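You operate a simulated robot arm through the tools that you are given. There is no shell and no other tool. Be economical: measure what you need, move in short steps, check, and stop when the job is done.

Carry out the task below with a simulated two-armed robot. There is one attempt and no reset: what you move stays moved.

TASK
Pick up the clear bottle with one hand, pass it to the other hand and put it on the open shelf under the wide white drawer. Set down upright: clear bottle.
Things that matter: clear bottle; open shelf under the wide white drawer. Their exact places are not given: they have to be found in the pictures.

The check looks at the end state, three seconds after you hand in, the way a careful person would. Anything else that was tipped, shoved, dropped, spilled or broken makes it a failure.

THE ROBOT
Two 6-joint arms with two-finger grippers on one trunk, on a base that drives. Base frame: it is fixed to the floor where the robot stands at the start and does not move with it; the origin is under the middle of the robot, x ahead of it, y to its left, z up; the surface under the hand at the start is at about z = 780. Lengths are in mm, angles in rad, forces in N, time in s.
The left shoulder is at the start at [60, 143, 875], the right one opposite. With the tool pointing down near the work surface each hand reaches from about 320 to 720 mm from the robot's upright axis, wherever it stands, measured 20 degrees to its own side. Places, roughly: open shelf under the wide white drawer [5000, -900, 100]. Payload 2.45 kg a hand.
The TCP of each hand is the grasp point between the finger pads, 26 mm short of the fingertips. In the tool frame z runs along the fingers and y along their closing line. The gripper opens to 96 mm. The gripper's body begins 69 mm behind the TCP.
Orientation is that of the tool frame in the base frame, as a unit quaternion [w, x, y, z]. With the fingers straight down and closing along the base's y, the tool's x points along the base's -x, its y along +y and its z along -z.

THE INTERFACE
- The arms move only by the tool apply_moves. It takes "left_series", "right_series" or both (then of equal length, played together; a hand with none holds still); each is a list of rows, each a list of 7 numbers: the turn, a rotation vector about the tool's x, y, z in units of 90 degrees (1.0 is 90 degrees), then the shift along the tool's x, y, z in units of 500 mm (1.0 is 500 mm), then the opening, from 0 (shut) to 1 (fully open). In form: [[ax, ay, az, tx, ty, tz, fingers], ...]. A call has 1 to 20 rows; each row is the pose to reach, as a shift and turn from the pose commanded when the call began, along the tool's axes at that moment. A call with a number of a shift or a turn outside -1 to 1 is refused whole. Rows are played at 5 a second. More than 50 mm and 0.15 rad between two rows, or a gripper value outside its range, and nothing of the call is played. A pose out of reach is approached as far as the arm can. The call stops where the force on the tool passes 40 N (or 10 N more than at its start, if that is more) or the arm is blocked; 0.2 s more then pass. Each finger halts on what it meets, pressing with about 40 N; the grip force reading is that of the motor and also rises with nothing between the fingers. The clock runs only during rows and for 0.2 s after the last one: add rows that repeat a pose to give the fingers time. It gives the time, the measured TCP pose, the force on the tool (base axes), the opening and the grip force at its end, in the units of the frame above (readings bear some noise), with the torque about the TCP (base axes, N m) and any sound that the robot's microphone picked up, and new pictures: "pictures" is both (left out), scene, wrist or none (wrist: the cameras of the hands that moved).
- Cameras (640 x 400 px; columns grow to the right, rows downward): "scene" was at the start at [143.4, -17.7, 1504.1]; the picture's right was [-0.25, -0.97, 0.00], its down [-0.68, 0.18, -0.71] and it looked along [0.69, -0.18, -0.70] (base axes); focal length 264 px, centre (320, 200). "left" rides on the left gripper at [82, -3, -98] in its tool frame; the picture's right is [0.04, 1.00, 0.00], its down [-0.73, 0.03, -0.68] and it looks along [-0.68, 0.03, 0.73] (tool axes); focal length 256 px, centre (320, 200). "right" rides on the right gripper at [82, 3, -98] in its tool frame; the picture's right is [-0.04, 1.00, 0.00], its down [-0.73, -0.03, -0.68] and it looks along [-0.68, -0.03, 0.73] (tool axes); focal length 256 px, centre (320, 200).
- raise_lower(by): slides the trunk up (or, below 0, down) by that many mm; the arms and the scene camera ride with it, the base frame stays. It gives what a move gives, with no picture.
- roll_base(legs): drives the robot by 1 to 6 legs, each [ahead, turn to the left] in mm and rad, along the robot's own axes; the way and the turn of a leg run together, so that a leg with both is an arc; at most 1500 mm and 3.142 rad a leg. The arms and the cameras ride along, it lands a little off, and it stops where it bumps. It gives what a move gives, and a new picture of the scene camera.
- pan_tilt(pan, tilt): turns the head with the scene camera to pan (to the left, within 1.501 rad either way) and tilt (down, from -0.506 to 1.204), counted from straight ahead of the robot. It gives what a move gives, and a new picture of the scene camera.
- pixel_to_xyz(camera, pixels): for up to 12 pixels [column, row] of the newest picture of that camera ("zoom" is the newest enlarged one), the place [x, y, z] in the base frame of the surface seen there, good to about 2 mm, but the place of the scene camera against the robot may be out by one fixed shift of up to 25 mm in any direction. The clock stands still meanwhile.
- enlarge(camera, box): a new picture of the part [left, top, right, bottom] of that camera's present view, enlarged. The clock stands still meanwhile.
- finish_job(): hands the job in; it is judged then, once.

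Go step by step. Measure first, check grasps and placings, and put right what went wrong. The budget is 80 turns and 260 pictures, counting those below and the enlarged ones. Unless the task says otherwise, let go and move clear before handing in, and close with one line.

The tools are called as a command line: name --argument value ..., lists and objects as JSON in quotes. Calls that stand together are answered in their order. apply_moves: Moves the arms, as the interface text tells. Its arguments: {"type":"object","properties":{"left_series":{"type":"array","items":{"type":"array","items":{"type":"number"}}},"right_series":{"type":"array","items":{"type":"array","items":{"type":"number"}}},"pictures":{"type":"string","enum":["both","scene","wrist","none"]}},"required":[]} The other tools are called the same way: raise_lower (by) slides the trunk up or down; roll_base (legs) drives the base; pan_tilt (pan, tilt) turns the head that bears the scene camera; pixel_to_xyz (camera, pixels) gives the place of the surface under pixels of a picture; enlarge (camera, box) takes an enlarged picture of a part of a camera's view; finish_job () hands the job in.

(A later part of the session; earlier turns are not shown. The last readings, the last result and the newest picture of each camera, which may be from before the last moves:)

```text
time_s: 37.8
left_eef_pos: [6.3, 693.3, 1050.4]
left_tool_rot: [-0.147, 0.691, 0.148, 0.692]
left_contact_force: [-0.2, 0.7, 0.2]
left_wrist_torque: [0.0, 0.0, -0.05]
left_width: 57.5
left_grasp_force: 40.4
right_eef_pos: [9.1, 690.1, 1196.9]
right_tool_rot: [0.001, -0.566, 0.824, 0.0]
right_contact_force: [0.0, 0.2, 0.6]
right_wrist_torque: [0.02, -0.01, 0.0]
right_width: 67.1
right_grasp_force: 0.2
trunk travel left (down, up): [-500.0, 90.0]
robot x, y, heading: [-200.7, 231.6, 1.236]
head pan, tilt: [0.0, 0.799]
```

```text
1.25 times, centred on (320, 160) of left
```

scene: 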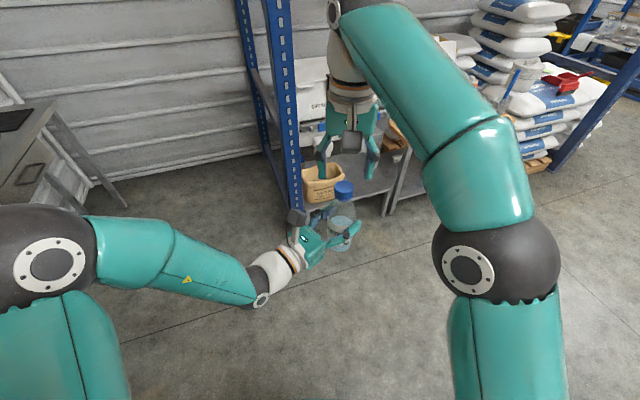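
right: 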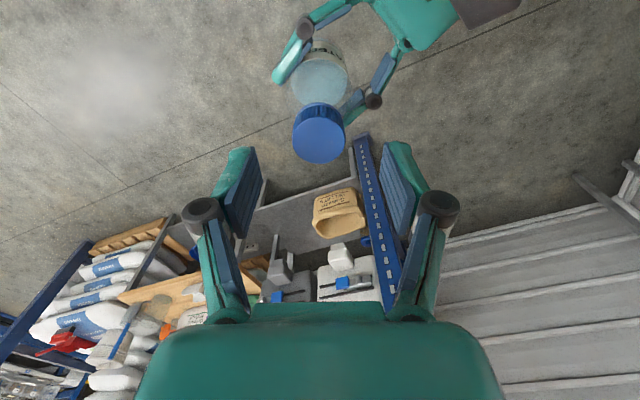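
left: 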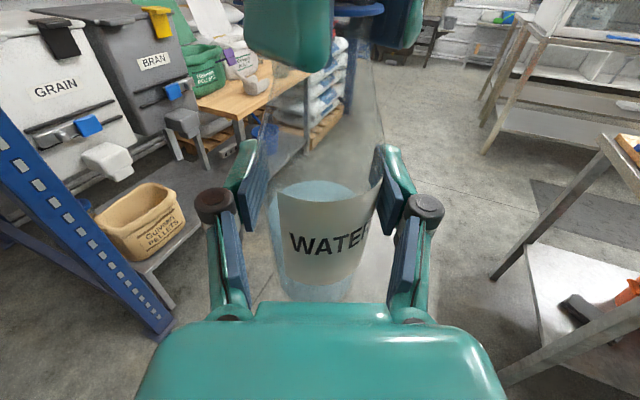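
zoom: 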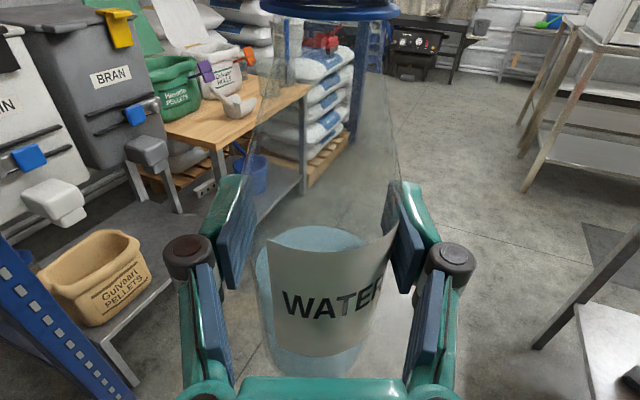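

Handover worked; the bottle is firm and upright in the left hand. Moving the right hand back to its side.

apply_moves --right_series '[[0, 0, 0, 0.01, -0.06, -0.02, 0.7], [0, 0, 0, 0.03, -0.14, -0.02, 0.6], [0, 0, 0, 0.06, -0.23, -0.02, 0.5], [0, 0, 0, 0.11, -0.31, -0.02, 0.3], [0, 0, 0, 0.16, -0.38, -0.02, 0.2], [0, 0, 0, 0.2, -0.44, -0.02, 0.1], [0, 0, 0, 0.24, -0.48, -0.02, 0.1]]' --pictures "scene"

pan_tilt --pan -0.9 --tilt 0.35

```text
time_s: 39.4
left_eef_pos: [6.8, 692.3, 1051.0]
left_tool_rot: [-0.147, 0.692, 0.145, 0.692]
left_contact_force: [-0.1, -0.9, 0.2]
left_wrist_torque: [-0.01, 0.0, 0.02]
left_width: 57.7
left_grasp_force: 39.9
right_eef_pos: [188.3, 491.5, 1204.3]
right_tool_rot: [0.001, -0.565, 0.825, 0.0]
right_contact_force: [0.7, 0.5, 0.4]
right_wrist_torque: [0.03, 0.01, 0.0]
right_width: 9.5
right_grasp_force: 0.2
trunk travel left (down, up): [-500.0, 90.0]
robot x, y, heading: [-198.4, 232.8, 1.235]
head pan, tilt: [0.0, 0.799]
```

scene: 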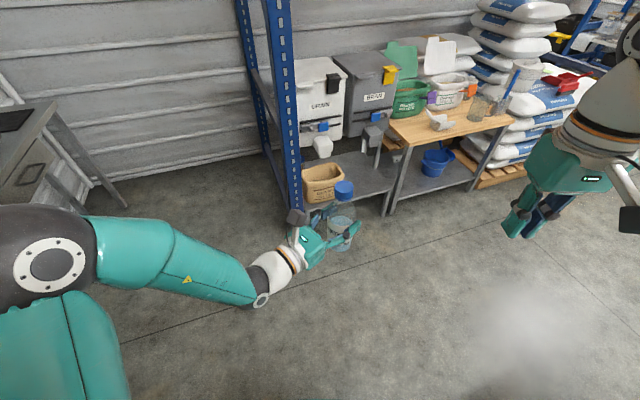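

```text
time_s: 40.6
left_eef_pos: [6.1, 692.4, 1051.2]
left_tool_rot: [-0.147, 0.692, 0.147, 0.692]
left_contact_force: [0.5, 0.0, 0.0]
left_wrist_torque: [-0.03, 0.01, -0.02]
left_width: 57.4
left_grasp_force: 40.3
right_eef_pos: [189.2, 493.3, 1205.5]
right_tool_rot: [0.0, -0.566, 0.825, -0.001]
right_contact_force: [-0.5, -0.2, 0.7]
right_wrist_torque: [0.0, 0.02, -0.03]
right_width: 9.6
right_grasp_force: 0.0
trunk travel left (down, up): [-500.0, 90.0]
robot x, y, heading: [-201.3, 228.9, 1.236]
head pan, tilt: [-0.901, 0.351]
```

scene: 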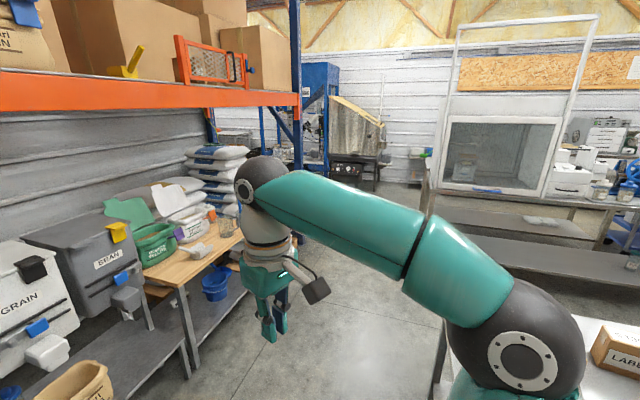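

Path plan: ahead 300, then an arc right to heading 0 along the aisle centre y≈700.

roll_base --legs '[[300, 0], [350, -1.22]]'

pan_tilt --pan 0 --tilt 0.35

```text
time_s: 46.1
left_eef_pos: [667.5, 680.4, 1050.4]
left_tool_rot: [0.276, 0.651, -0.277, 0.65]
left_contact_force: [-0.4, -0.5, -2.4]
left_wrist_torque: [0.01, 0.0, 0.09]
left_width: 58.0
left_grasp_force: 39.8
right_eef_pos: [542.0, 440.4, 1204.9]
right_tool_rot: [0.0, 0.011, 1.0, 0.0]
right_contact_force: [0.0, -0.3, 0.7]
right_wrist_torque: [0.04, -0.01, 0.02]
right_width: 9.7
right_grasp_force: 0.1
trunk travel left (down, up): [-500.0, 90.0]
robot x, y, heading: [163.3, 755.4, 0.026]
head pan, tilt: [-0.901, 0.351]
cut short: leg 2
```

scene: 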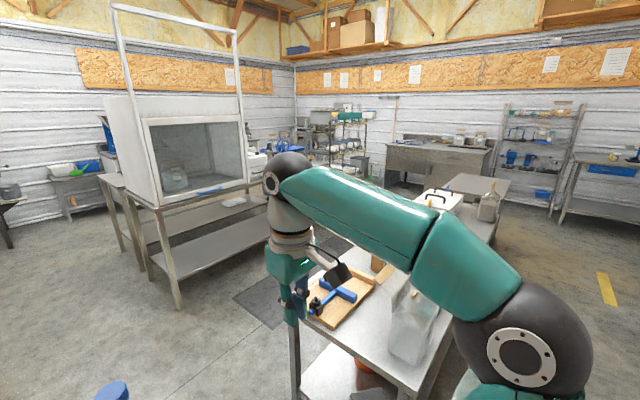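

```text
time_s: 47.4
left_eef_pos: [667.9, 681.6, 1050.6]
left_tool_rot: [0.277, 0.65, -0.277, 0.65]
left_contact_force: [0.3, 0.0, -2.7]
left_wrist_torque: [-0.01, 0.01, 0.0]
left_width: 57.7
left_grasp_force: 40.1
right_eef_pos: [543.3, 443.1, 1206.5]
right_tool_rot: [0.0, 0.011, 1.0, -0.001]
right_contact_force: [0.0, 0.6, -0.2]
right_wrist_torque: [0.02, -0.03, 0.03]
right_width: 9.6
right_grasp_force: 0.1
trunk travel left (down, up): [-500.0, 90.0]
robot x, y, heading: [164.5, 752.3, 0.026]
head pan, tilt: [0.0, 0.351]
```

scene: 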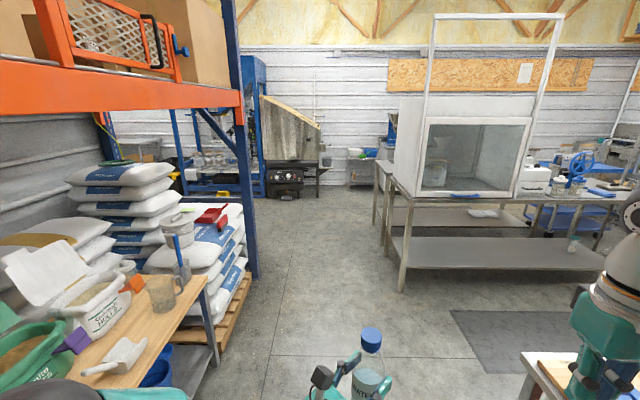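

Pointing along the aisle now. Measuring the obstacles on both sides and what lies behind the bench.

pixel_to_xyz --camera "scene" --pixels '[[210, 285], [250, 275], [250, 260], [402, 290], [385, 220], [376, 190], [310, 190], [370, 175], [350, 240], [130, 365], [350, 185], [400, 185]]'

enlarge --camera "scene" --box '[250, 100, 450, 230]'

pan_tilt --pan 1.3 --tilt 0.7

```text
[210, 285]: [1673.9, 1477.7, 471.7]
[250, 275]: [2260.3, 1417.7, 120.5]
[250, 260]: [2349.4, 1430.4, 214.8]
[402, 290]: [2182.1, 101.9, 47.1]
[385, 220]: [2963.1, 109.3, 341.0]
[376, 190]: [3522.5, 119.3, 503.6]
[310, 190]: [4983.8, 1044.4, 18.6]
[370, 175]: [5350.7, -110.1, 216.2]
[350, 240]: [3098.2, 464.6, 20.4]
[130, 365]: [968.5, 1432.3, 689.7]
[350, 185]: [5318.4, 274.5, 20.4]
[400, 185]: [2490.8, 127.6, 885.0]
```

```text
3.08 times, centred on (350, 165) of scene
```

zoom: 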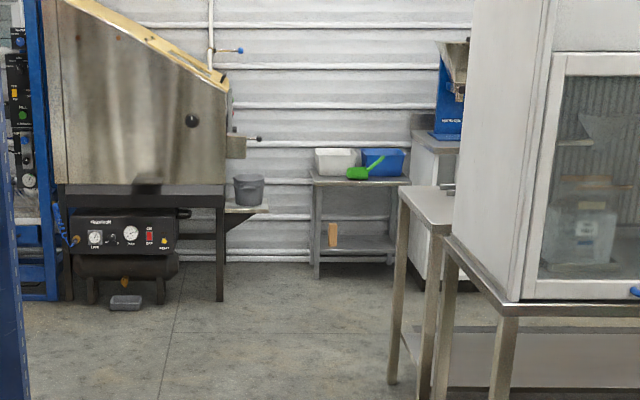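

```text
time_s: 48.8
left_eef_pos: [667.9, 680.6, 1050.8]
left_tool_rot: [0.278, 0.65, -0.278, 0.65]
left_contact_force: [0.8, 0.3, -3.0]
left_wrist_torque: [0.01, 0.02, 0.0]
left_width: 57.8
left_grasp_force: 39.6
right_eef_pos: [542.7, 440.8, 1205.3]
right_tool_rot: [-0.001, 0.01, 1.0, 0.0]
right_contact_force: [-0.3, -0.4, 0.6]
right_wrist_torque: [-0.01, 0.0, 0.04]
right_width: 9.7
right_grasp_force: 0.1
trunk travel left (down, up): [-500.0, 90.0]
robot x, y, heading: [167.3, 753.9, 0.028]
head pan, tilt: [1.3, 0.7]
```

scene: 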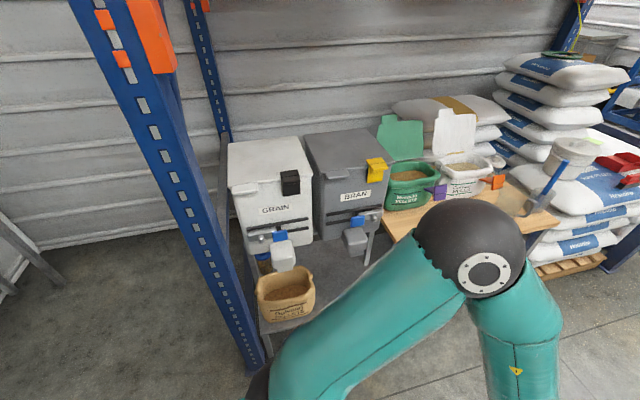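

The aisle is clear: left obstacles at y≥1418, right bench at y≤128. Driving 2600 mm ahead.

roll_base --legs '[[1300, 0], [1300, 0]]'

pan_tilt --pan -0.5 --tilt 0.3

```text
time_s: 61.8
left_eef_pos: [3285.5, 761.5, 1050.5]
left_tool_rot: [0.276, 0.651, -0.276, 0.651]
left_contact_force: [0.3, 0.3, -3.0]
left_wrist_torque: [0.02, 0.01, -0.04]
left_width: 57.4
left_grasp_force: 40.4
right_eef_pos: [3161.5, 519.9, 1204.2]
right_tool_rot: [0.001, 0.007, 1.0, 0.0]
right_contact_force: [0.7, 0.3, 0.3]
right_wrist_torque: [-0.03, -0.01, 0.0]
right_width: 9.8
right_grasp_force: 0.1
trunk travel left (down, up): [-500.0, 90.0]
robot x, y, heading: [2780.7, 834.2, 0.026]
head pan, tilt: [1.3, 0.7]
```

scene: 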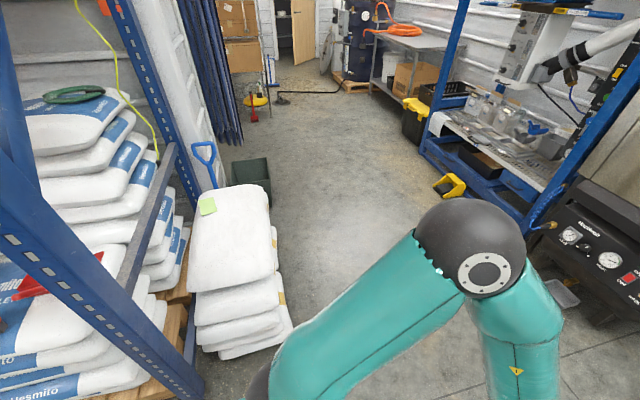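

```text
time_s: 63.6
left_eef_pos: [3285.8, 762.3, 1051.3]
left_tool_rot: [0.274, 0.652, -0.275, 0.651]
left_contact_force: [-0.6, -0.4, -2.6]
left_wrist_torque: [0.0, 0.03, -0.01]
left_width: 57.5
left_grasp_force: 39.9
right_eef_pos: [3161.1, 519.7, 1205.1]
right_tool_rot: [0.001, 0.008, 1.0, 0.0]
right_contact_force: [-0.5, -0.3, 0.3]
right_wrist_torque: [-0.01, 0.02, 0.0]
right_width: 9.4
right_grasp_force: 0.0
trunk travel left (down, up): [-500.0, 90.0]
robot x, y, heading: [2779.1, 831.0, 0.031]
head pan, tilt: [-0.499, 0.3]
```

scene: 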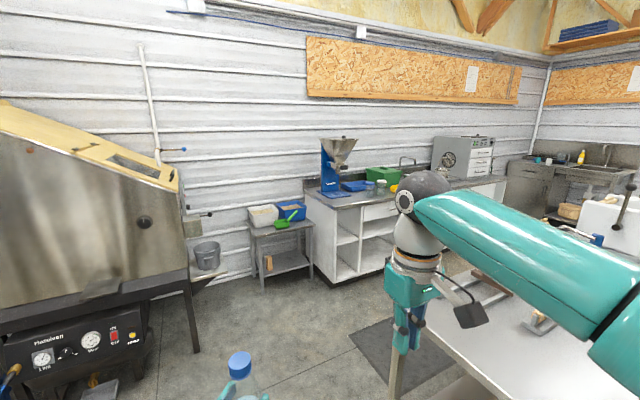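

A white counter with drawers and open shelves stands along the back wall. I'll zoom in on it.

enlarge --camera "scene" --box '[280, 120, 540, 300]'

pixel_to_xyz --camera "scene" --pixels '[[380, 210], [335, 278], [380, 255], [380, 235], [310, 190], [470, 190], [425, 325], [400, 345], [520, 270], [340, 250], [300, 275], [190, 350]]'

```text
2.22 times, centred on (410, 210) of scene
```

zoom: 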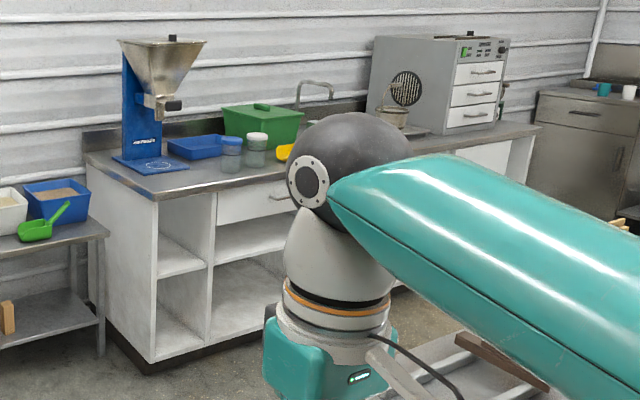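

```text
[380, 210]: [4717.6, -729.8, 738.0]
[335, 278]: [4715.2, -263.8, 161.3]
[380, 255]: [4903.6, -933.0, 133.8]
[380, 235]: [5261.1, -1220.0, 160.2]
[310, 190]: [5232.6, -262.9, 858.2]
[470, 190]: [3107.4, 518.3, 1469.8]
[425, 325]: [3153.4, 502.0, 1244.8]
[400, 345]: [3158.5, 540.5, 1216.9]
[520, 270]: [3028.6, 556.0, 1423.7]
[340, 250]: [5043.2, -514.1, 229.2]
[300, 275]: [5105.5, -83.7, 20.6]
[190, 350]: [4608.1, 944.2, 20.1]
```

The counter front is at x≈4717; the wide drawer spans about y -600…-1100 with open shelves beneath it. I'll move ahead to view the aisle and shelf.

roll_base --legs '[[900, -0.08]]'

pan_tilt --pan -1.25 --tilt 0.5

pan_tilt --pan -0.8 --tilt 0.4

```text
time_s: 68.3
left_eef_pos: [4174.7, 711.8, 1051.1]
left_tool_rot: [0.301, 0.641, -0.302, 0.638]
left_contact_force: [0.1, 0.5, -2.2]
left_wrist_torque: [-0.02, 0.0, 0.01]
left_width: 57.7
left_grasp_force: 40.7
right_eef_pos: [4032.8, 481.4, 1205.2]
right_tool_rot: [0.0, 0.048, 0.999, 0.001]
right_contact_force: [0.1, 0.1, 0.0]
right_wrist_torque: [-0.02, 0.01, 0.0]
right_width: 9.7
right_grasp_force: 0.1
trunk travel left (down, up): [-500.0, 90.0]
robot x, y, heading: [3675.4, 821.6, -0.046]
head pan, tilt: [-0.499, 0.3]
```

scene: 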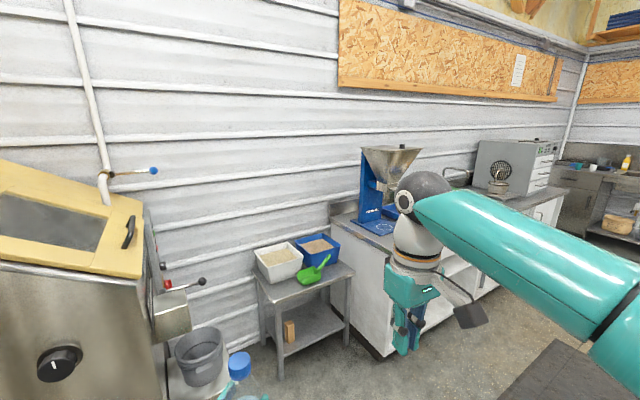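

```text
time_s: 69.5
left_eef_pos: [4173.5, 711.3, 1051.7]
left_tool_rot: [0.302, 0.64, -0.302, 0.639]
left_contact_force: [0.2, 0.0, -2.4]
left_wrist_torque: [-0.02, 0.0, 0.02]
left_width: 57.4
left_grasp_force: 39.6
right_eef_pos: [4030.7, 482.2, 1206.3]
right_tool_rot: [0.001, 0.049, 0.999, 0.0]
right_contact_force: [0.2, 0.5, -0.3]
right_wrist_torque: [0.0, -0.02, 0.01]
right_width: 9.8
right_grasp_force: 0.0
trunk travel left (down, up): [-500.0, 90.0]
robot x, y, heading: [3681.1, 820.1, -0.054]
head pan, tilt: [-1.25, 0.499]
```

scene: 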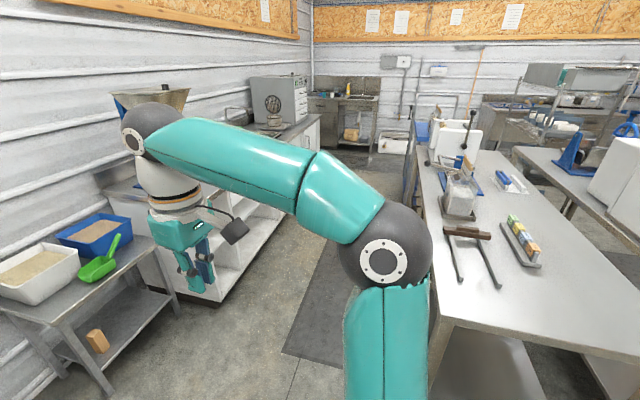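

```text
time_s: 70.3
left_eef_pos: [4174.1, 712.1, 1051.9]
left_tool_rot: [0.301, 0.64, -0.301, 0.64]
left_contact_force: [0.0, 0.4, -3.8]
left_wrist_torque: [0.03, 0.0, -0.02]
left_width: 58.0
left_grasp_force: 40.5
right_eef_pos: [4031.7, 481.6, 1205.7]
right_tool_rot: [0.0, 0.048, 0.999, 0.001]
right_contact_force: [0.4, -0.5, 0.1]
right_wrist_torque: [0.03, -0.04, 0.02]
right_width: 9.5
right_grasp_force: 0.1
trunk travel left (down, up): [-500.0, 90.0]
robot x, y, heading: [3680.2, 820.3, -0.044]
head pan, tilt: [-0.799, 0.4]
```

scene: 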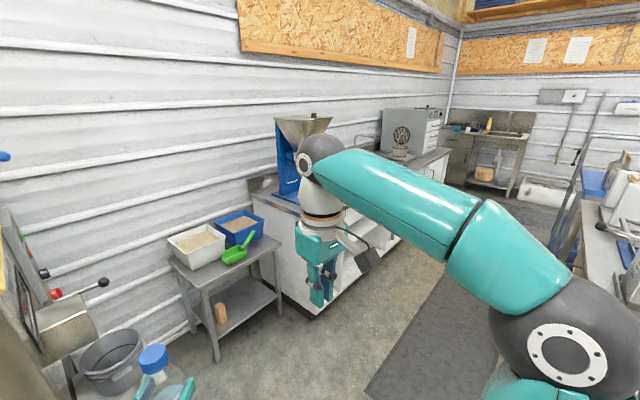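

pan_tilt --pan -1.3 --tilt 0.5

pixel_to_xyz --camera "scene" --pixels '[[395, 225], [350, 255], [430, 260], [455, 300], [440, 180], [425, 150], [475, 240], [475, 120], [300, 340], [330, 230], [140, 130], [220, 300]]'

enlarge --camera "scene" --box '[180, 80, 480, 320]'

```text
time_s: 71.3
left_eef_pos: [4175.6, 712.0, 1052.3]
left_tool_rot: [0.301, 0.64, -0.301, 0.64]
left_contact_force: [0.3, 0.2, -2.5]
left_wrist_torque: [0.02, 0.04, 0.03]
left_width: 57.7
left_grasp_force: 39.4
right_eef_pos: [4031.8, 481.2, 1205.6]
right_tool_rot: [0.0, 0.048, 0.999, 0.001]
right_contact_force: [-0.1, 0.4, 0.6]
right_wrist_torque: [-0.05, 0.01, -0.01]
right_width: 9.5
right_grasp_force: 0.1
trunk travel left (down, up): [-500.0, 90.0]
robot x, y, heading: [3682.5, 825.0, -0.047]
head pan, tilt: [-1.3, 0.499]
```

scene: 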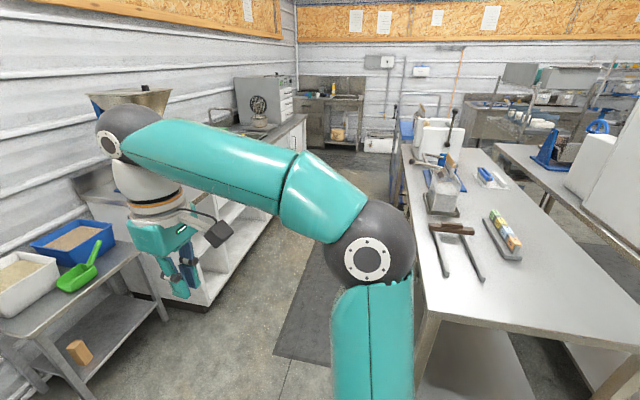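

```text
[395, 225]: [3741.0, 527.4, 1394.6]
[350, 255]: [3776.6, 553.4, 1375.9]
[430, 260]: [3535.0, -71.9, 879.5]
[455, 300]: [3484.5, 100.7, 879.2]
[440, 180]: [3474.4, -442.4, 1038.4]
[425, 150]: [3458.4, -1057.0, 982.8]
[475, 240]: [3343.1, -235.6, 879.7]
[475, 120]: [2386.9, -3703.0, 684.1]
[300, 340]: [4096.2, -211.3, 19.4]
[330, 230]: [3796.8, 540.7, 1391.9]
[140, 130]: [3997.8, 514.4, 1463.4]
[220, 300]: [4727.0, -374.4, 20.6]
```

```text
1.67 times, centred on (330, 200) of scene
```

zoom: 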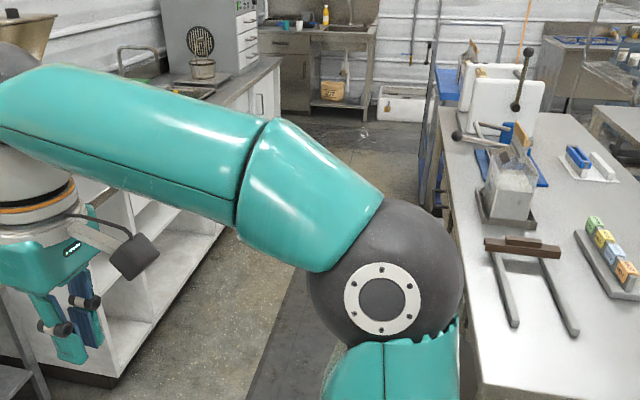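

Elbows are high (z≈1390) and narrow. The aisle between bench (x≈3545) and counter (x≈4717) is wide enough, so I'll arc in to x≈4130 heading right and drive down the aisle.

roll_base --legs '[[681, -1.52]]'

pan_tilt --pan 0.3 --tilt 0.6

```text
time_s: 75.7
left_eef_pos: [4016.0, -112.4, 1050.1]
left_tool_rot: [-0.655, -0.264, 0.658, -0.263]
left_contact_force: [-1.1, -1.0, -3.8]
left_wrist_torque: [-0.02, -0.04, -0.01]
left_width: 57.9
left_grasp_force: 39.8
right_eef_pos: [3778.7, 12.8, 1204.5]
right_tool_rot: [0.0, 0.715, 0.699, 0.001]
right_contact_force: [-0.1, 0.0, -1.2]
right_wrist_torque: [0.04, -0.02, 0.0]
right_width: 9.3
right_grasp_force: 0.1
trunk travel left (down, up): [-500.0, 90.0]
robot x, y, heading: [4139.0, 391.6, -1.586]
head pan, tilt: [-1.3, 0.499]
stopped in leg 1: the robot was blocked; the commanded pose is now the measured one
```

scene: 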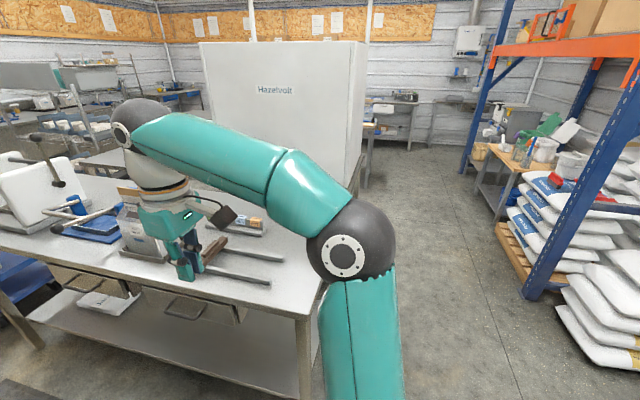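

```text
time_s: 77.3
left_eef_pos: [4019.6, -110.6, 1052.8]
left_tool_rot: [-0.656, -0.264, 0.656, -0.264]
left_contact_force: [0.1, 0.8, -2.1]
left_wrist_torque: [0.03, -0.04, -0.01]
left_width: 57.6
left_grasp_force: 39.5
right_eef_pos: [3779.9, 15.0, 1207.4]
right_tool_rot: [0.0, 0.715, 0.699, -0.001]
right_contact_force: [0.5, -0.4, -0.1]
right_wrist_torque: [0.0, -0.02, -0.04]
right_width: 9.8
right_grasp_force: 0.1
trunk travel left (down, up): [-500.0, 90.0]
robot x, y, heading: [4139.5, 394.9, -1.583]
head pan, tilt: [0.3, 0.6]
```

scene: 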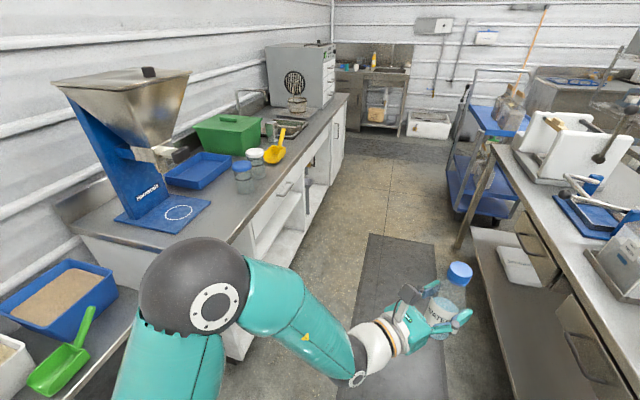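

The base was blocked right at the end of the arc. I'll look for what it touched on the left and measure.

pan_tilt --pan 1.0 --tilt 0.9

pixel_to_xyz --camera "scene" --pixels '[[220, 350], [320, 350], [400, 300], [120, 200], [320, 150], [440, 200], [500, 150], [560, 250]]'

pan_tilt --pan -0.5 --tilt 1.1

```text
time_s: 78.4
left_eef_pos: [4019.5, -111.3, 1053.5]
left_tool_rot: [-0.656, -0.263, 0.656, -0.263]
left_contact_force: [0.1, -0.1, -3.9]
left_wrist_torque: [-0.01, -0.03, 0.02]
left_width: 58.1
left_grasp_force: 40.0
right_eef_pos: [3779.8, 14.1, 1207.4]
right_tool_rot: [0.001, 0.714, 0.7, -0.001]
right_contact_force: [-0.1, 0.5, 0.2]
right_wrist_torque: [0.01, -0.02, 0.02]
right_width: 9.4
right_grasp_force: 0.1
trunk travel left (down, up): [-500.0, 90.0]
robot x, y, heading: [4136.8, 399.2, -1.584]
head pan, tilt: [1.0, 0.901]
```

scene: 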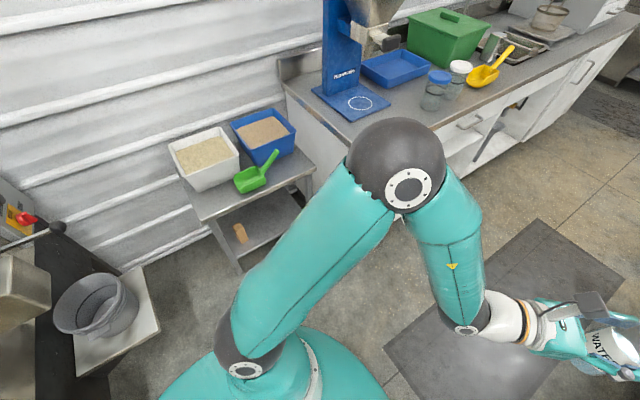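

```text
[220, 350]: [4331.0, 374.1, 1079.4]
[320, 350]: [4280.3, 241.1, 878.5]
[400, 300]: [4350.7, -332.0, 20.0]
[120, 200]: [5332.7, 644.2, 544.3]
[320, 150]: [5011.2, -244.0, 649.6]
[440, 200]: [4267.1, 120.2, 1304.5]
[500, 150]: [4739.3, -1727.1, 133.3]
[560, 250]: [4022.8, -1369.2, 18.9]
```

```text
time_s: 80.0
left_eef_pos: [4018.3, -110.1, 1051.9]
left_tool_rot: [-0.656, -0.263, 0.657, -0.264]
left_contact_force: [-0.2, 0.0, -3.5]
left_wrist_torque: [0.01, 0.0, 0.02]
left_width: 57.8
left_grasp_force: 39.8
right_eef_pos: [3780.0, 15.3, 1206.6]
right_tool_rot: [0.001, 0.715, 0.699, -0.001]
right_contact_force: [0.3, -0.6, -0.4]
right_wrist_torque: [-0.01, -0.01, 0.01]
right_width: 9.6
right_grasp_force: 0.1
trunk travel left (down, up): [-500.0, 90.0]
robot x, y, heading: [4135.2, 394.3, -1.582]
head pan, tilt: [-0.499, 1.1]
```

scene: 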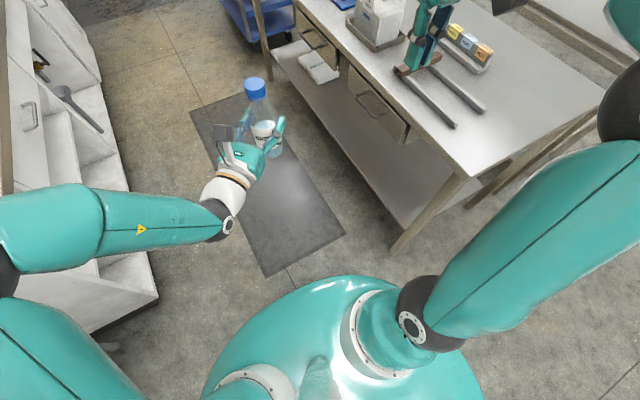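

Nothing moved visibly, and the aisle ahead is free. Driving down it in two legs.

roll_base --legs '[[700, 0], [540, 0]]'

pan_tilt --pan 1.2 --tilt 0.8

```text
time_s: 86.7
left_eef_pos: [4030.1, -1351.0, 1052.1]
left_tool_rot: [0.653, 0.271, -0.653, 0.271]
left_contact_force: [-0.2, -0.4, -4.0]
left_wrist_torque: [0.01, -0.02, -0.01]
left_width: 57.4
left_grasp_force: 40.3
right_eef_pos: [3787.8, -1230.9, 1207.2]
right_tool_rot: [0.001, 0.707, 0.707, 0.0]
right_contact_force: [-0.4, -0.7, 0.6]
right_wrist_torque: [-0.03, 0.0, 0.03]
right_width: 9.2
right_grasp_force: 0.1
trunk travel left (down, up): [-500.0, 90.0]
robot x, y, heading: [4135.7, -842.0, -1.561]
head pan, tilt: [-0.499, 1.1]
```

scene: 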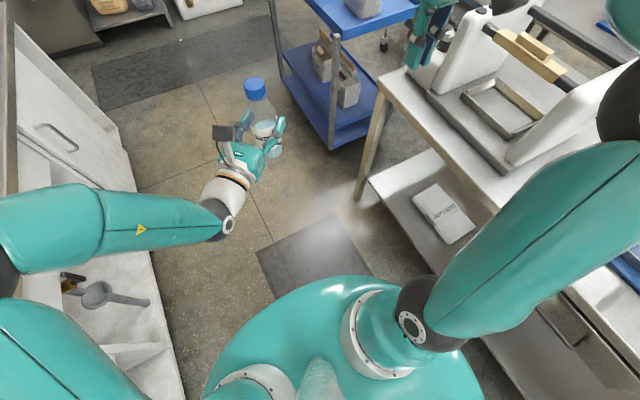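

```text
time_s: 88.4
left_eef_pos: [4029.7, -1350.8, 1053.8]
left_tool_rot: [0.653, 0.271, -0.653, 0.271]
left_contact_force: [0.0, -0.5, -3.7]
left_wrist_torque: [0.01, -0.01, -0.02]
left_width: 57.6
left_grasp_force: 39.5
right_eef_pos: [3788.0, -1230.2, 1207.3]
right_tool_rot: [0.0, 0.707, 0.707, 0.0]
right_contact_force: [-0.7, 0.5, -0.1]
right_wrist_torque: [-0.01, 0.02, -0.02]
right_width: 9.7
right_grasp_force: 0.0
trunk travel left (down, up): [-500.0, 90.0]
robot x, y, heading: [4136.2, -844.9, -1.559]
head pan, tilt: [1.201, 0.799]
```

scene: 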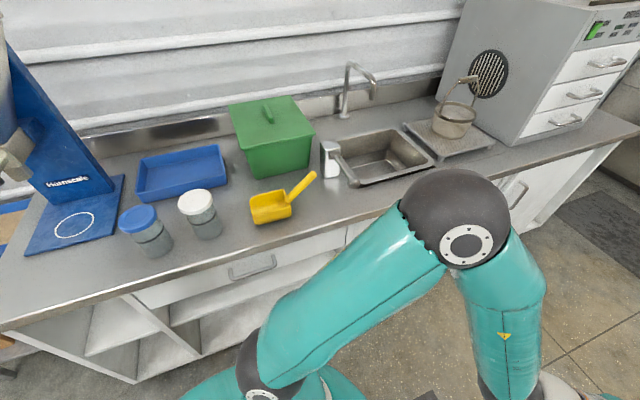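

The drawer with a handle at (250,262) is to the left of the robot. Turning to face it.

roll_base --legs '[[0, 1.56]]'

pan_tilt --pan 0 --tilt 0.8

```text
time_s: 91.9
left_eef_pos: [4575.8, -1122.1, 1052.3]
left_tool_rot: [0.383, 0.596, -0.383, 0.593]
left_contact_force: [0.1, 0.3, -3.3]
left_wrist_torque: [0.03, -0.03, -0.02]
left_width: 57.7
left_grasp_force: 40.1
right_eef_pos: [4378.8, -1305.2, 1208.2]
right_tool_rot: [0.001, 0.178, 0.984, -0.001]
right_contact_force: [0.4, 0.2, 1.0]
right_wrist_torque: [-0.05, 0.02, 0.0]
right_width: 9.7
right_grasp_force: 0.0
trunk travel left (down, up): [-500.0, 90.0]
robot x, y, heading: [4116.5, -889.4, -0.32]
head pan, tilt: [1.201, 0.799]
stopped in leg 1: the robot was blocked; the commanded pose is now the measured one
```

scene: 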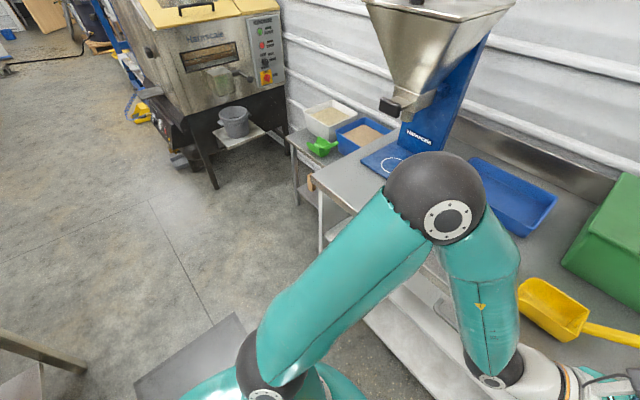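

```text
time_s: 93.3
left_eef_pos: [4574.5, -1123.5, 1052.6]
left_tool_rot: [0.382, 0.595, -0.383, 0.594]
left_contact_force: [-0.6, 0.7, -3.4]
left_wrist_torque: [0.06, 0.0, 0.01]
left_width: 57.9
left_grasp_force: 39.1
right_eef_pos: [4378.3, -1308.4, 1208.5]
right_tool_rot: [0.001, 0.179, 0.984, -0.001]
right_contact_force: [-0.1, 0.3, 0.1]
right_wrist_torque: [0.02, -0.01, -0.03]
right_width: 9.5
right_grasp_force: 0.0
trunk travel left (down, up): [-500.0, 90.0]
robot x, y, heading: [4121.0, -887.5, -0.321]
head pan, tilt: [0.0, 0.799]
```

scene: 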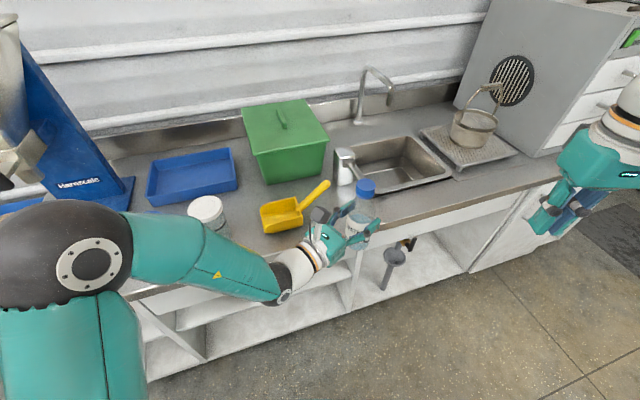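

The turn stopped at hand heading ≈ -0.36 rad (base corners meet the aisle width), which is still workable for the left hand. Looking at the bays under the drawer.

pan_tilt --pan 0.45 --tilt 0.85

enlarge --camera "scene" --box '[200, 180, 560, 400]'

```text
time_s: 94.2
left_eef_pos: [4574.0, -1125.0, 1052.2]
left_tool_rot: [0.383, 0.595, -0.384, 0.594]
left_contact_force: [-0.5, 0.6, -3.4]
left_wrist_torque: [0.03, 0.04, 0.02]
left_width: 57.7
left_grasp_force: 39.9
right_eef_pos: [4378.1, -1308.1, 1209.2]
right_tool_rot: [0.001, 0.179, 0.984, 0.0]
right_contact_force: [0.1, -0.5, -0.1]
right_wrist_torque: [0.01, -0.02, 0.03]
right_width: 9.6
right_grasp_force: 0.0
trunk travel left (down, up): [-500.0, 90.0]
robot x, y, heading: [4122.5, -884.0, -0.323]
head pan, tilt: [0.45, 0.85]
```

scene: 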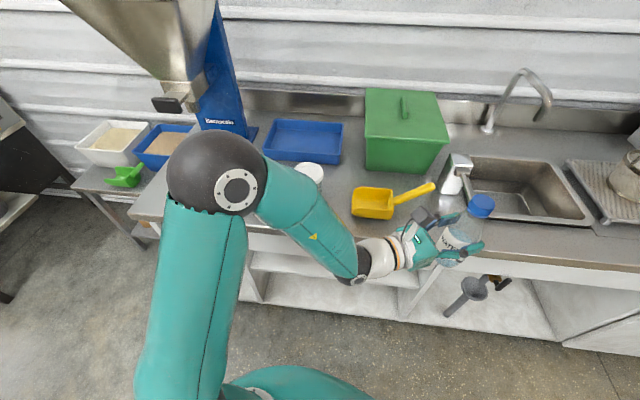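

```text
1.78 times, centred on (380, 290) of scene
```

zoom: 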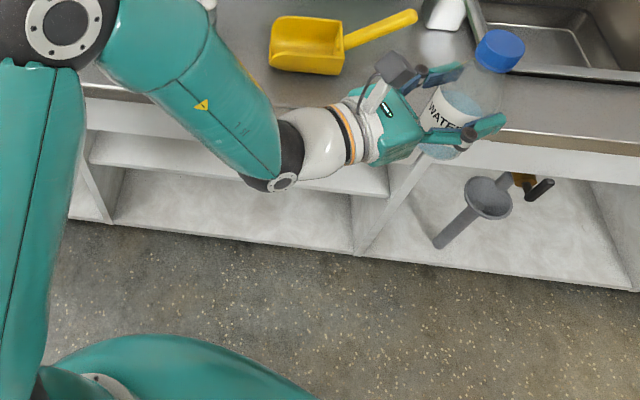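

I'm lowering the trunk for a better view of the shelf (the hands are about 100 mm in front of the counter).

raise_lower --by -400

pan_tilt --pan 0.35 --tilt 0.65

```text
time_s: 98.1
left_eef_pos: [4573.3, -1124.7, 652.9]
left_tool_rot: [0.382, 0.595, -0.383, 0.594]
left_contact_force: [-0.2, -1.3, -4.0]
left_wrist_torque: [0.0, 0.0, 0.0]
left_width: 57.8
left_grasp_force: 40.3
right_eef_pos: [4376.8, -1307.5, 807.5]
right_tool_rot: [0.0, 0.178, 0.984, -0.001]
right_contact_force: [0.7, -1.0, 0.8]
right_wrist_torque: [-0.02, -0.04, -0.03]
right_width: 9.4
right_grasp_force: 0.1
trunk travel left (down, up): [-100.0, 490.0]
robot x, y, heading: [4122.3, -886.8, -0.317]
head pan, tilt: [0.45, 0.85]
```

```text
time_s: 98.8
left_eef_pos: [4575.0, -1123.6, 652.6]
left_tool_rot: [0.383, 0.594, -0.384, 0.593]
left_contact_force: [0.1, 0.2, -2.8]
left_wrist_torque: [0.0, 0.0, -0.03]
left_width: 57.9
left_grasp_force: 40.1
right_eef_pos: [4378.6, -1307.9, 809.1]
right_tool_rot: [0.001, 0.179, 0.984, -0.001]
right_contact_force: [0.1, -0.2, 0.2]
right_wrist_torque: [0.0, 0.02, -0.03]
right_width: 9.6
right_grasp_force: 0.0
trunk travel left (down, up): [-100.0, 490.0]
robot x, y, heading: [4119.3, -885.5, -0.319]
head pan, tilt: [0.351, 0.649]
```

scene: 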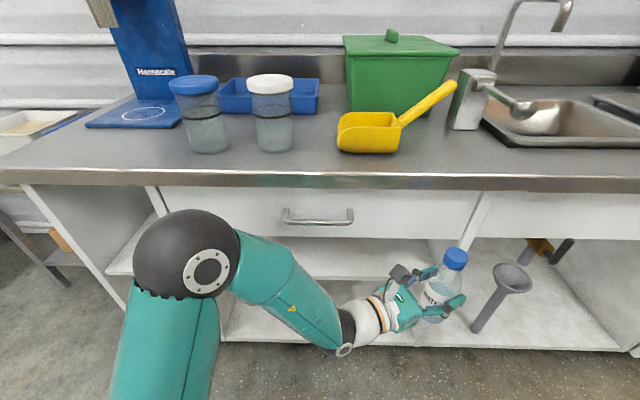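

Now the wide drawer (col 165–480, row 215) is in view, with a mid shelf and a bottom shelf below it. Measuring these.

enlarge --camera "scene" --box '[100, 170, 500, 370]'

pixel_to_xyz --camera "scene" --pixels '[[360, 215], [360, 237], [340, 262], [370, 277], [400, 243], [280, 320], [290, 338], [455, 330], [480, 215], [170, 215], [390, 335], [250, 338]]'

```text
1.60 times, centred on (300, 270) of scene
```

zoom: 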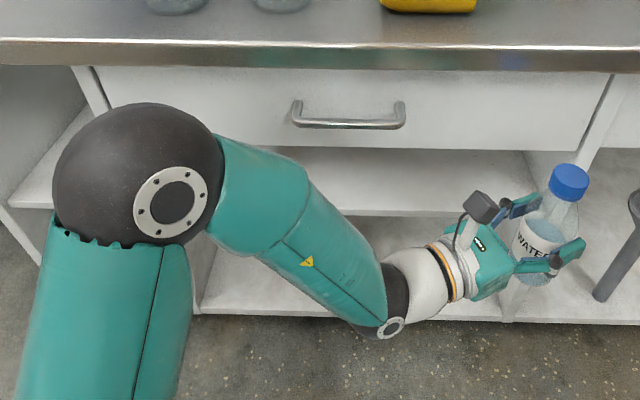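

```text
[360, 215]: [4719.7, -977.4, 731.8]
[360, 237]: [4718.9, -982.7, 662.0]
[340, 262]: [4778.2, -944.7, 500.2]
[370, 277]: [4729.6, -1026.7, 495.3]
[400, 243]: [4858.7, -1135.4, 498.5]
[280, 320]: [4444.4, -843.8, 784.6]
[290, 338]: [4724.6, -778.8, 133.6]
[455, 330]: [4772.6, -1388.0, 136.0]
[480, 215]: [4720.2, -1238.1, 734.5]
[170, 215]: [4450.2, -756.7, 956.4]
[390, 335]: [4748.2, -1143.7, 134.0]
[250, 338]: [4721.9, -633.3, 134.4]
```

Bottom shelf reads 134 (true ≈116) with a clear height up to about 460; the mid shelf is too low for the bottle, so the bottom one (z≈100 as given) is right. Bay y spans about -600…-1230. Turning the left hand toward the shelf and shifting it in front of the bay's middle.

apply_moves --left_series '[[0.075, 0, 0, 0, -0.012, -0.042, 0.35], [0.15, 0, 0, 0, -0.024, -0.084, 0.35], [0.225, 0, 0, 0, -0.037, -0.126, 0.35], [0.3, 0, 0, 0, -0.049, -0.168, 0.35], [0.375, 0, 0, 0, -0.061, -0.21, 0.35], [0.45, 0, 0, 0, -0.073, -0.252, 0.35], [0.525, 0, 0, 0, -0.086, -0.294, 0.35], [0.6, 0, 0, 0, -0.098, -0.337, 0.35], [0.6, 0, 0, 0, -0.098, -0.337, 0.35]]' --pictures "both"

```text
time_s: 100.8
left_eef_pos: [4678.4, -817.5, 537.7]
left_tool_rot: [0.101, 0.684, -0.1, 0.715]
left_contact_force: [-5.9, -5.7, 16.5]
left_wrist_torque: [-0.08, -0.43, -0.15]
left_width: 57.8
left_grasp_force: 40.3
left hand out of reach, approached as far as the arm can: row 2, 3, 4, 5, 6, 7, 8, 9
right_eef_pos: [4376.2, -1308.2, 808.5]
right_tool_rot: [0.002, 0.179, 0.984, 0.0]
right_contact_force: [0.7, -0.5, 0.0]
right_wrist_torque: [0.0, -0.02, -0.03]
right_width: 9.9
right_grasp_force: 0.1
trunk travel left (down, up): [-100.0, 490.0]
robot x, y, heading: [4118.3, -885.0, -0.32]
head pan, tilt: [0.351, 0.649]
```

scene: 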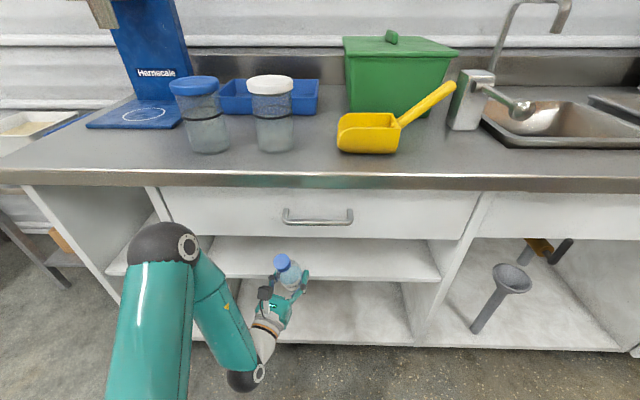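
left: 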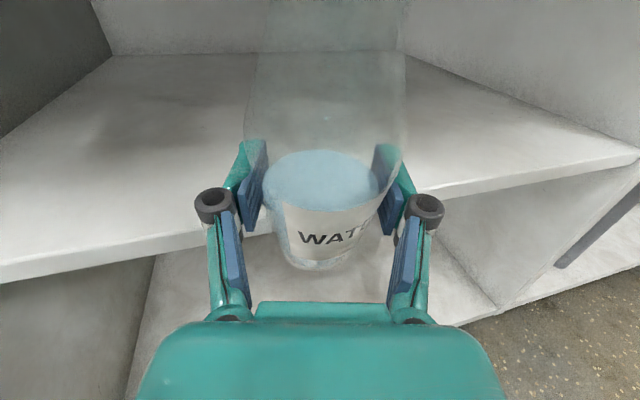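

The arm got too folded (reach limit), and the bottle is now leaning against the mid-shelf edge with ~18 N. I'll undo this: back away from the edge first, then return to the former pose.

apply_moves --left_series '[[0, -0.02, -0.002, 0.012, 0.014, -0.047, 0.35], [-0.06, -0.027, -0.004, 0.043, 0.1, -0.062, 0.35], [-0.13, -0.027, -0.005, 0.069, 0.176, -0.055, 0.35], [-0.2, -0.027, -0.007, 0.095, 0.25, -0.048, 0.35], [-0.27, -0.027, -0.009, 0.122, 0.325, -0.041, 0.35], [-0.34, -0.026, -0.01, 0.148, 0.4, -0.034, 0.35], [-0.41, -0.026, -0.012, 0.174, 0.475, -0.027, 0.35], [-0.48, -0.026, -0.013, 0.2, 0.55, -0.02, 0.35], [-0.544, -0.0255, -0.014, 0.227, 0.63, -0.013, 0.35]]' --pictures "both"

```text
time_s: 102.8
left_eef_pos: [4579.3, -1122.9, 644.8]
left_tool_rot: [0.382, 0.598, -0.38, 0.593]
left_contact_force: [0.2, -0.7, -1.9]
left_wrist_torque: [0.01, 0.02, 0.0]
left_width: 57.8
left_grasp_force: 40.6
left hand out of reach, approached as far as the arm can: row 1, 2, 3, 4, 5
right_eef_pos: [4376.9, -1307.4, 808.6]
right_tool_rot: [0.0, 0.178, 0.984, 0.0]
right_contact_force: [0.0, 1.2, -0.6]
right_wrist_torque: [-0.04, 0.02, 0.02]
right_width: 9.8
right_grasp_force: 0.1
trunk travel left (down, up): [-100.0, 490.0]
robot x, y, heading: [4121.3, -885.1, -0.312]
head pan, tilt: [0.351, 0.649]
```

scene: 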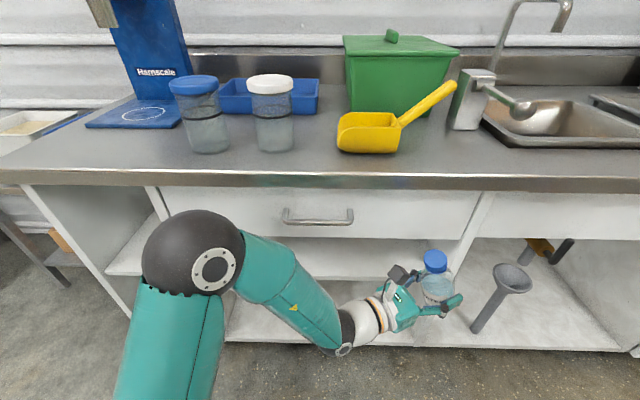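
left: 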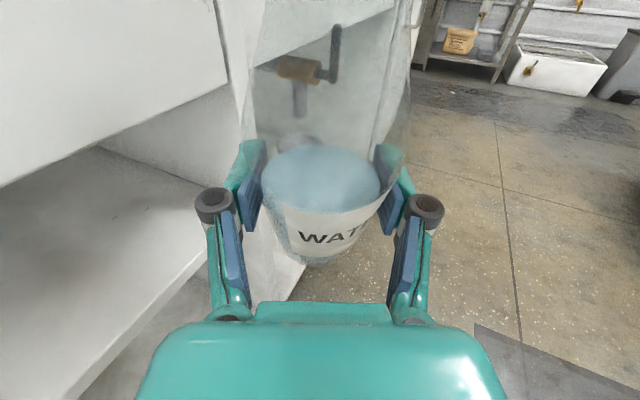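

Back in the safe pose, but the bottle may have tilted in the grip: its cap (435,260) is now over the body. Checking.

enlarge --camera "scene" --box '[370, 220, 500, 350]'

pixel_to_xyz --camera "zoom" --pixels '[[320, 190], [320, 220], [320, 250], [300, 200], [345, 200], [330, 330]]'

enlarge --camera "left" --box '[200, 0, 440, 320]'

```text
3.08 times, centred on (435, 285) of scene
```

zoom: 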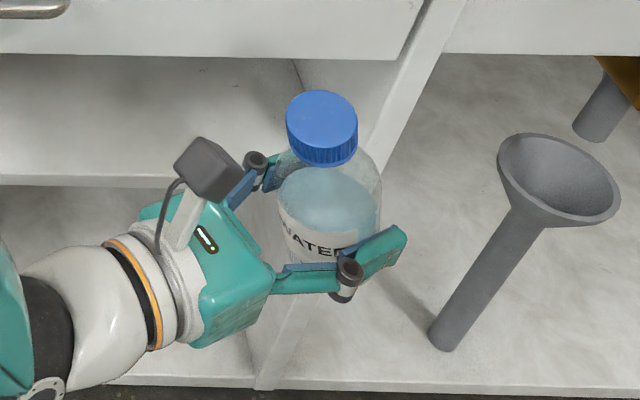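

```text
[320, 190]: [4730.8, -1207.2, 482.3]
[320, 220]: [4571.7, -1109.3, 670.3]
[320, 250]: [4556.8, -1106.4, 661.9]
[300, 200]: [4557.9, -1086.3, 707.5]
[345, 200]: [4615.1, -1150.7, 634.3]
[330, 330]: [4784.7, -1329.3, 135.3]
```

```text
1.25 times, centred on (320, 160) of left
```

zoom: 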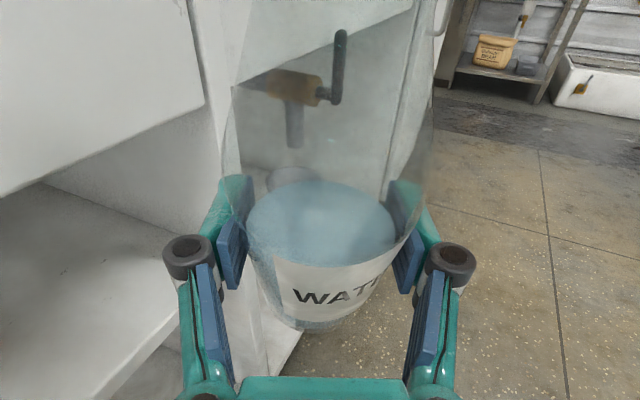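

The bottle's top now leans back toward the hand. I'll quantify it from cap and body points.

enlarge --camera "scene" --box '[405, 240, 465, 310]'

pixel_to_xyz --camera "scene" --pixels '[[435, 255], [431, 253], [440, 255], [435, 250], [435, 260], [435, 266], [432, 270], [438, 297], [430, 295], [445, 292]]'

```text
5.71 times, centred on (435, 275) of scene
```

zoom: 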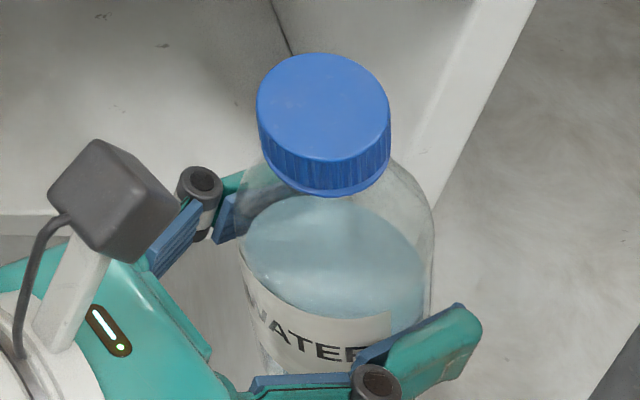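

```text
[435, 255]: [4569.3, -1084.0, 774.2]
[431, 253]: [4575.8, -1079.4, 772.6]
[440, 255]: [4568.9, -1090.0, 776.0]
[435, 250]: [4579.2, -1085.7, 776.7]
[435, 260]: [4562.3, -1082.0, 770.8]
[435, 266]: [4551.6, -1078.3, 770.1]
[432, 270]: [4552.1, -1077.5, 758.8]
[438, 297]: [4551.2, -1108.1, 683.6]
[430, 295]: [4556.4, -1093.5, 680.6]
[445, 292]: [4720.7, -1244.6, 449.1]
```

The cap plane shows a tilt of about 22° back toward the hand, in the plane of the fingers. I can correct it by pitching the hand down 22.5° about its y axis.

apply_moves --left_series '[[0, -0.07, 0, 0, 0, 0, 0.35], [0, -0.14, 0, 0, 0, 0, 0.35], [0, -0.21, 0, 0, 0, 0, 0.35], [0, -0.25, 0, 0, 0, 0, 0.35], [0, -0.25, 0, 0, 0, 0, 0.35]]' --pictures "both"

enlarge --camera "scene" --box '[390, 210, 500, 320]'

```text
time_s: 104.0
left_eef_pos: [4579.8, -1122.4, 647.1]
left_tool_rot: [0.3, 0.703, -0.448, 0.464]
left_contact_force: [0.0, -0.3, -3.4]
left_wrist_torque: [0.03, -0.02, 0.01]
left_width: 58.0
left_grasp_force: 39.6
right_eef_pos: [4378.2, -1307.7, 808.5]
right_tool_rot: [0.001, 0.178, 0.984, 0.001]
right_contact_force: [0.2, -0.4, 0.2]
right_wrist_torque: [0.0, -0.04, 0.0]
right_width: 9.8
right_grasp_force: 0.2
trunk travel left (down, up): [-100.0, 490.0]
robot x, y, heading: [4115.7, -886.9, -0.319]
head pan, tilt: [0.351, 0.649]
```

scene: 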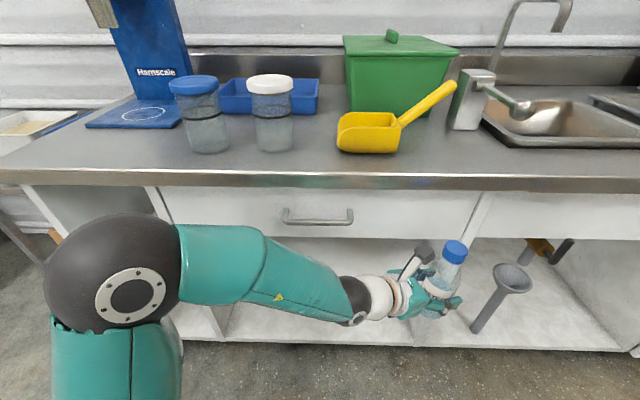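
left: 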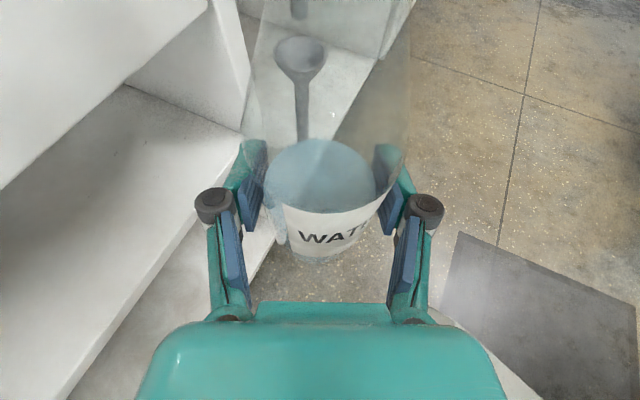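

```text
3.64 times, centred on (445, 265) of scene
```

zoom: 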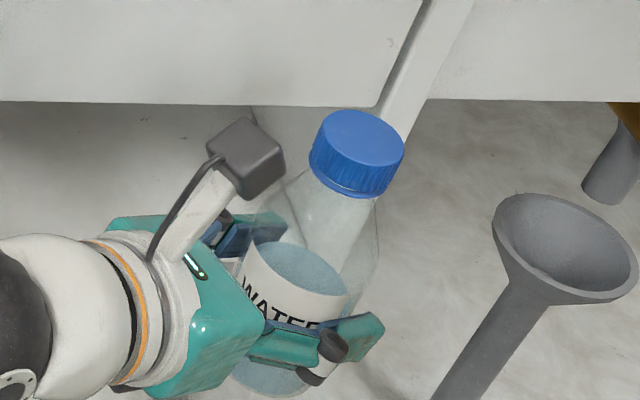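

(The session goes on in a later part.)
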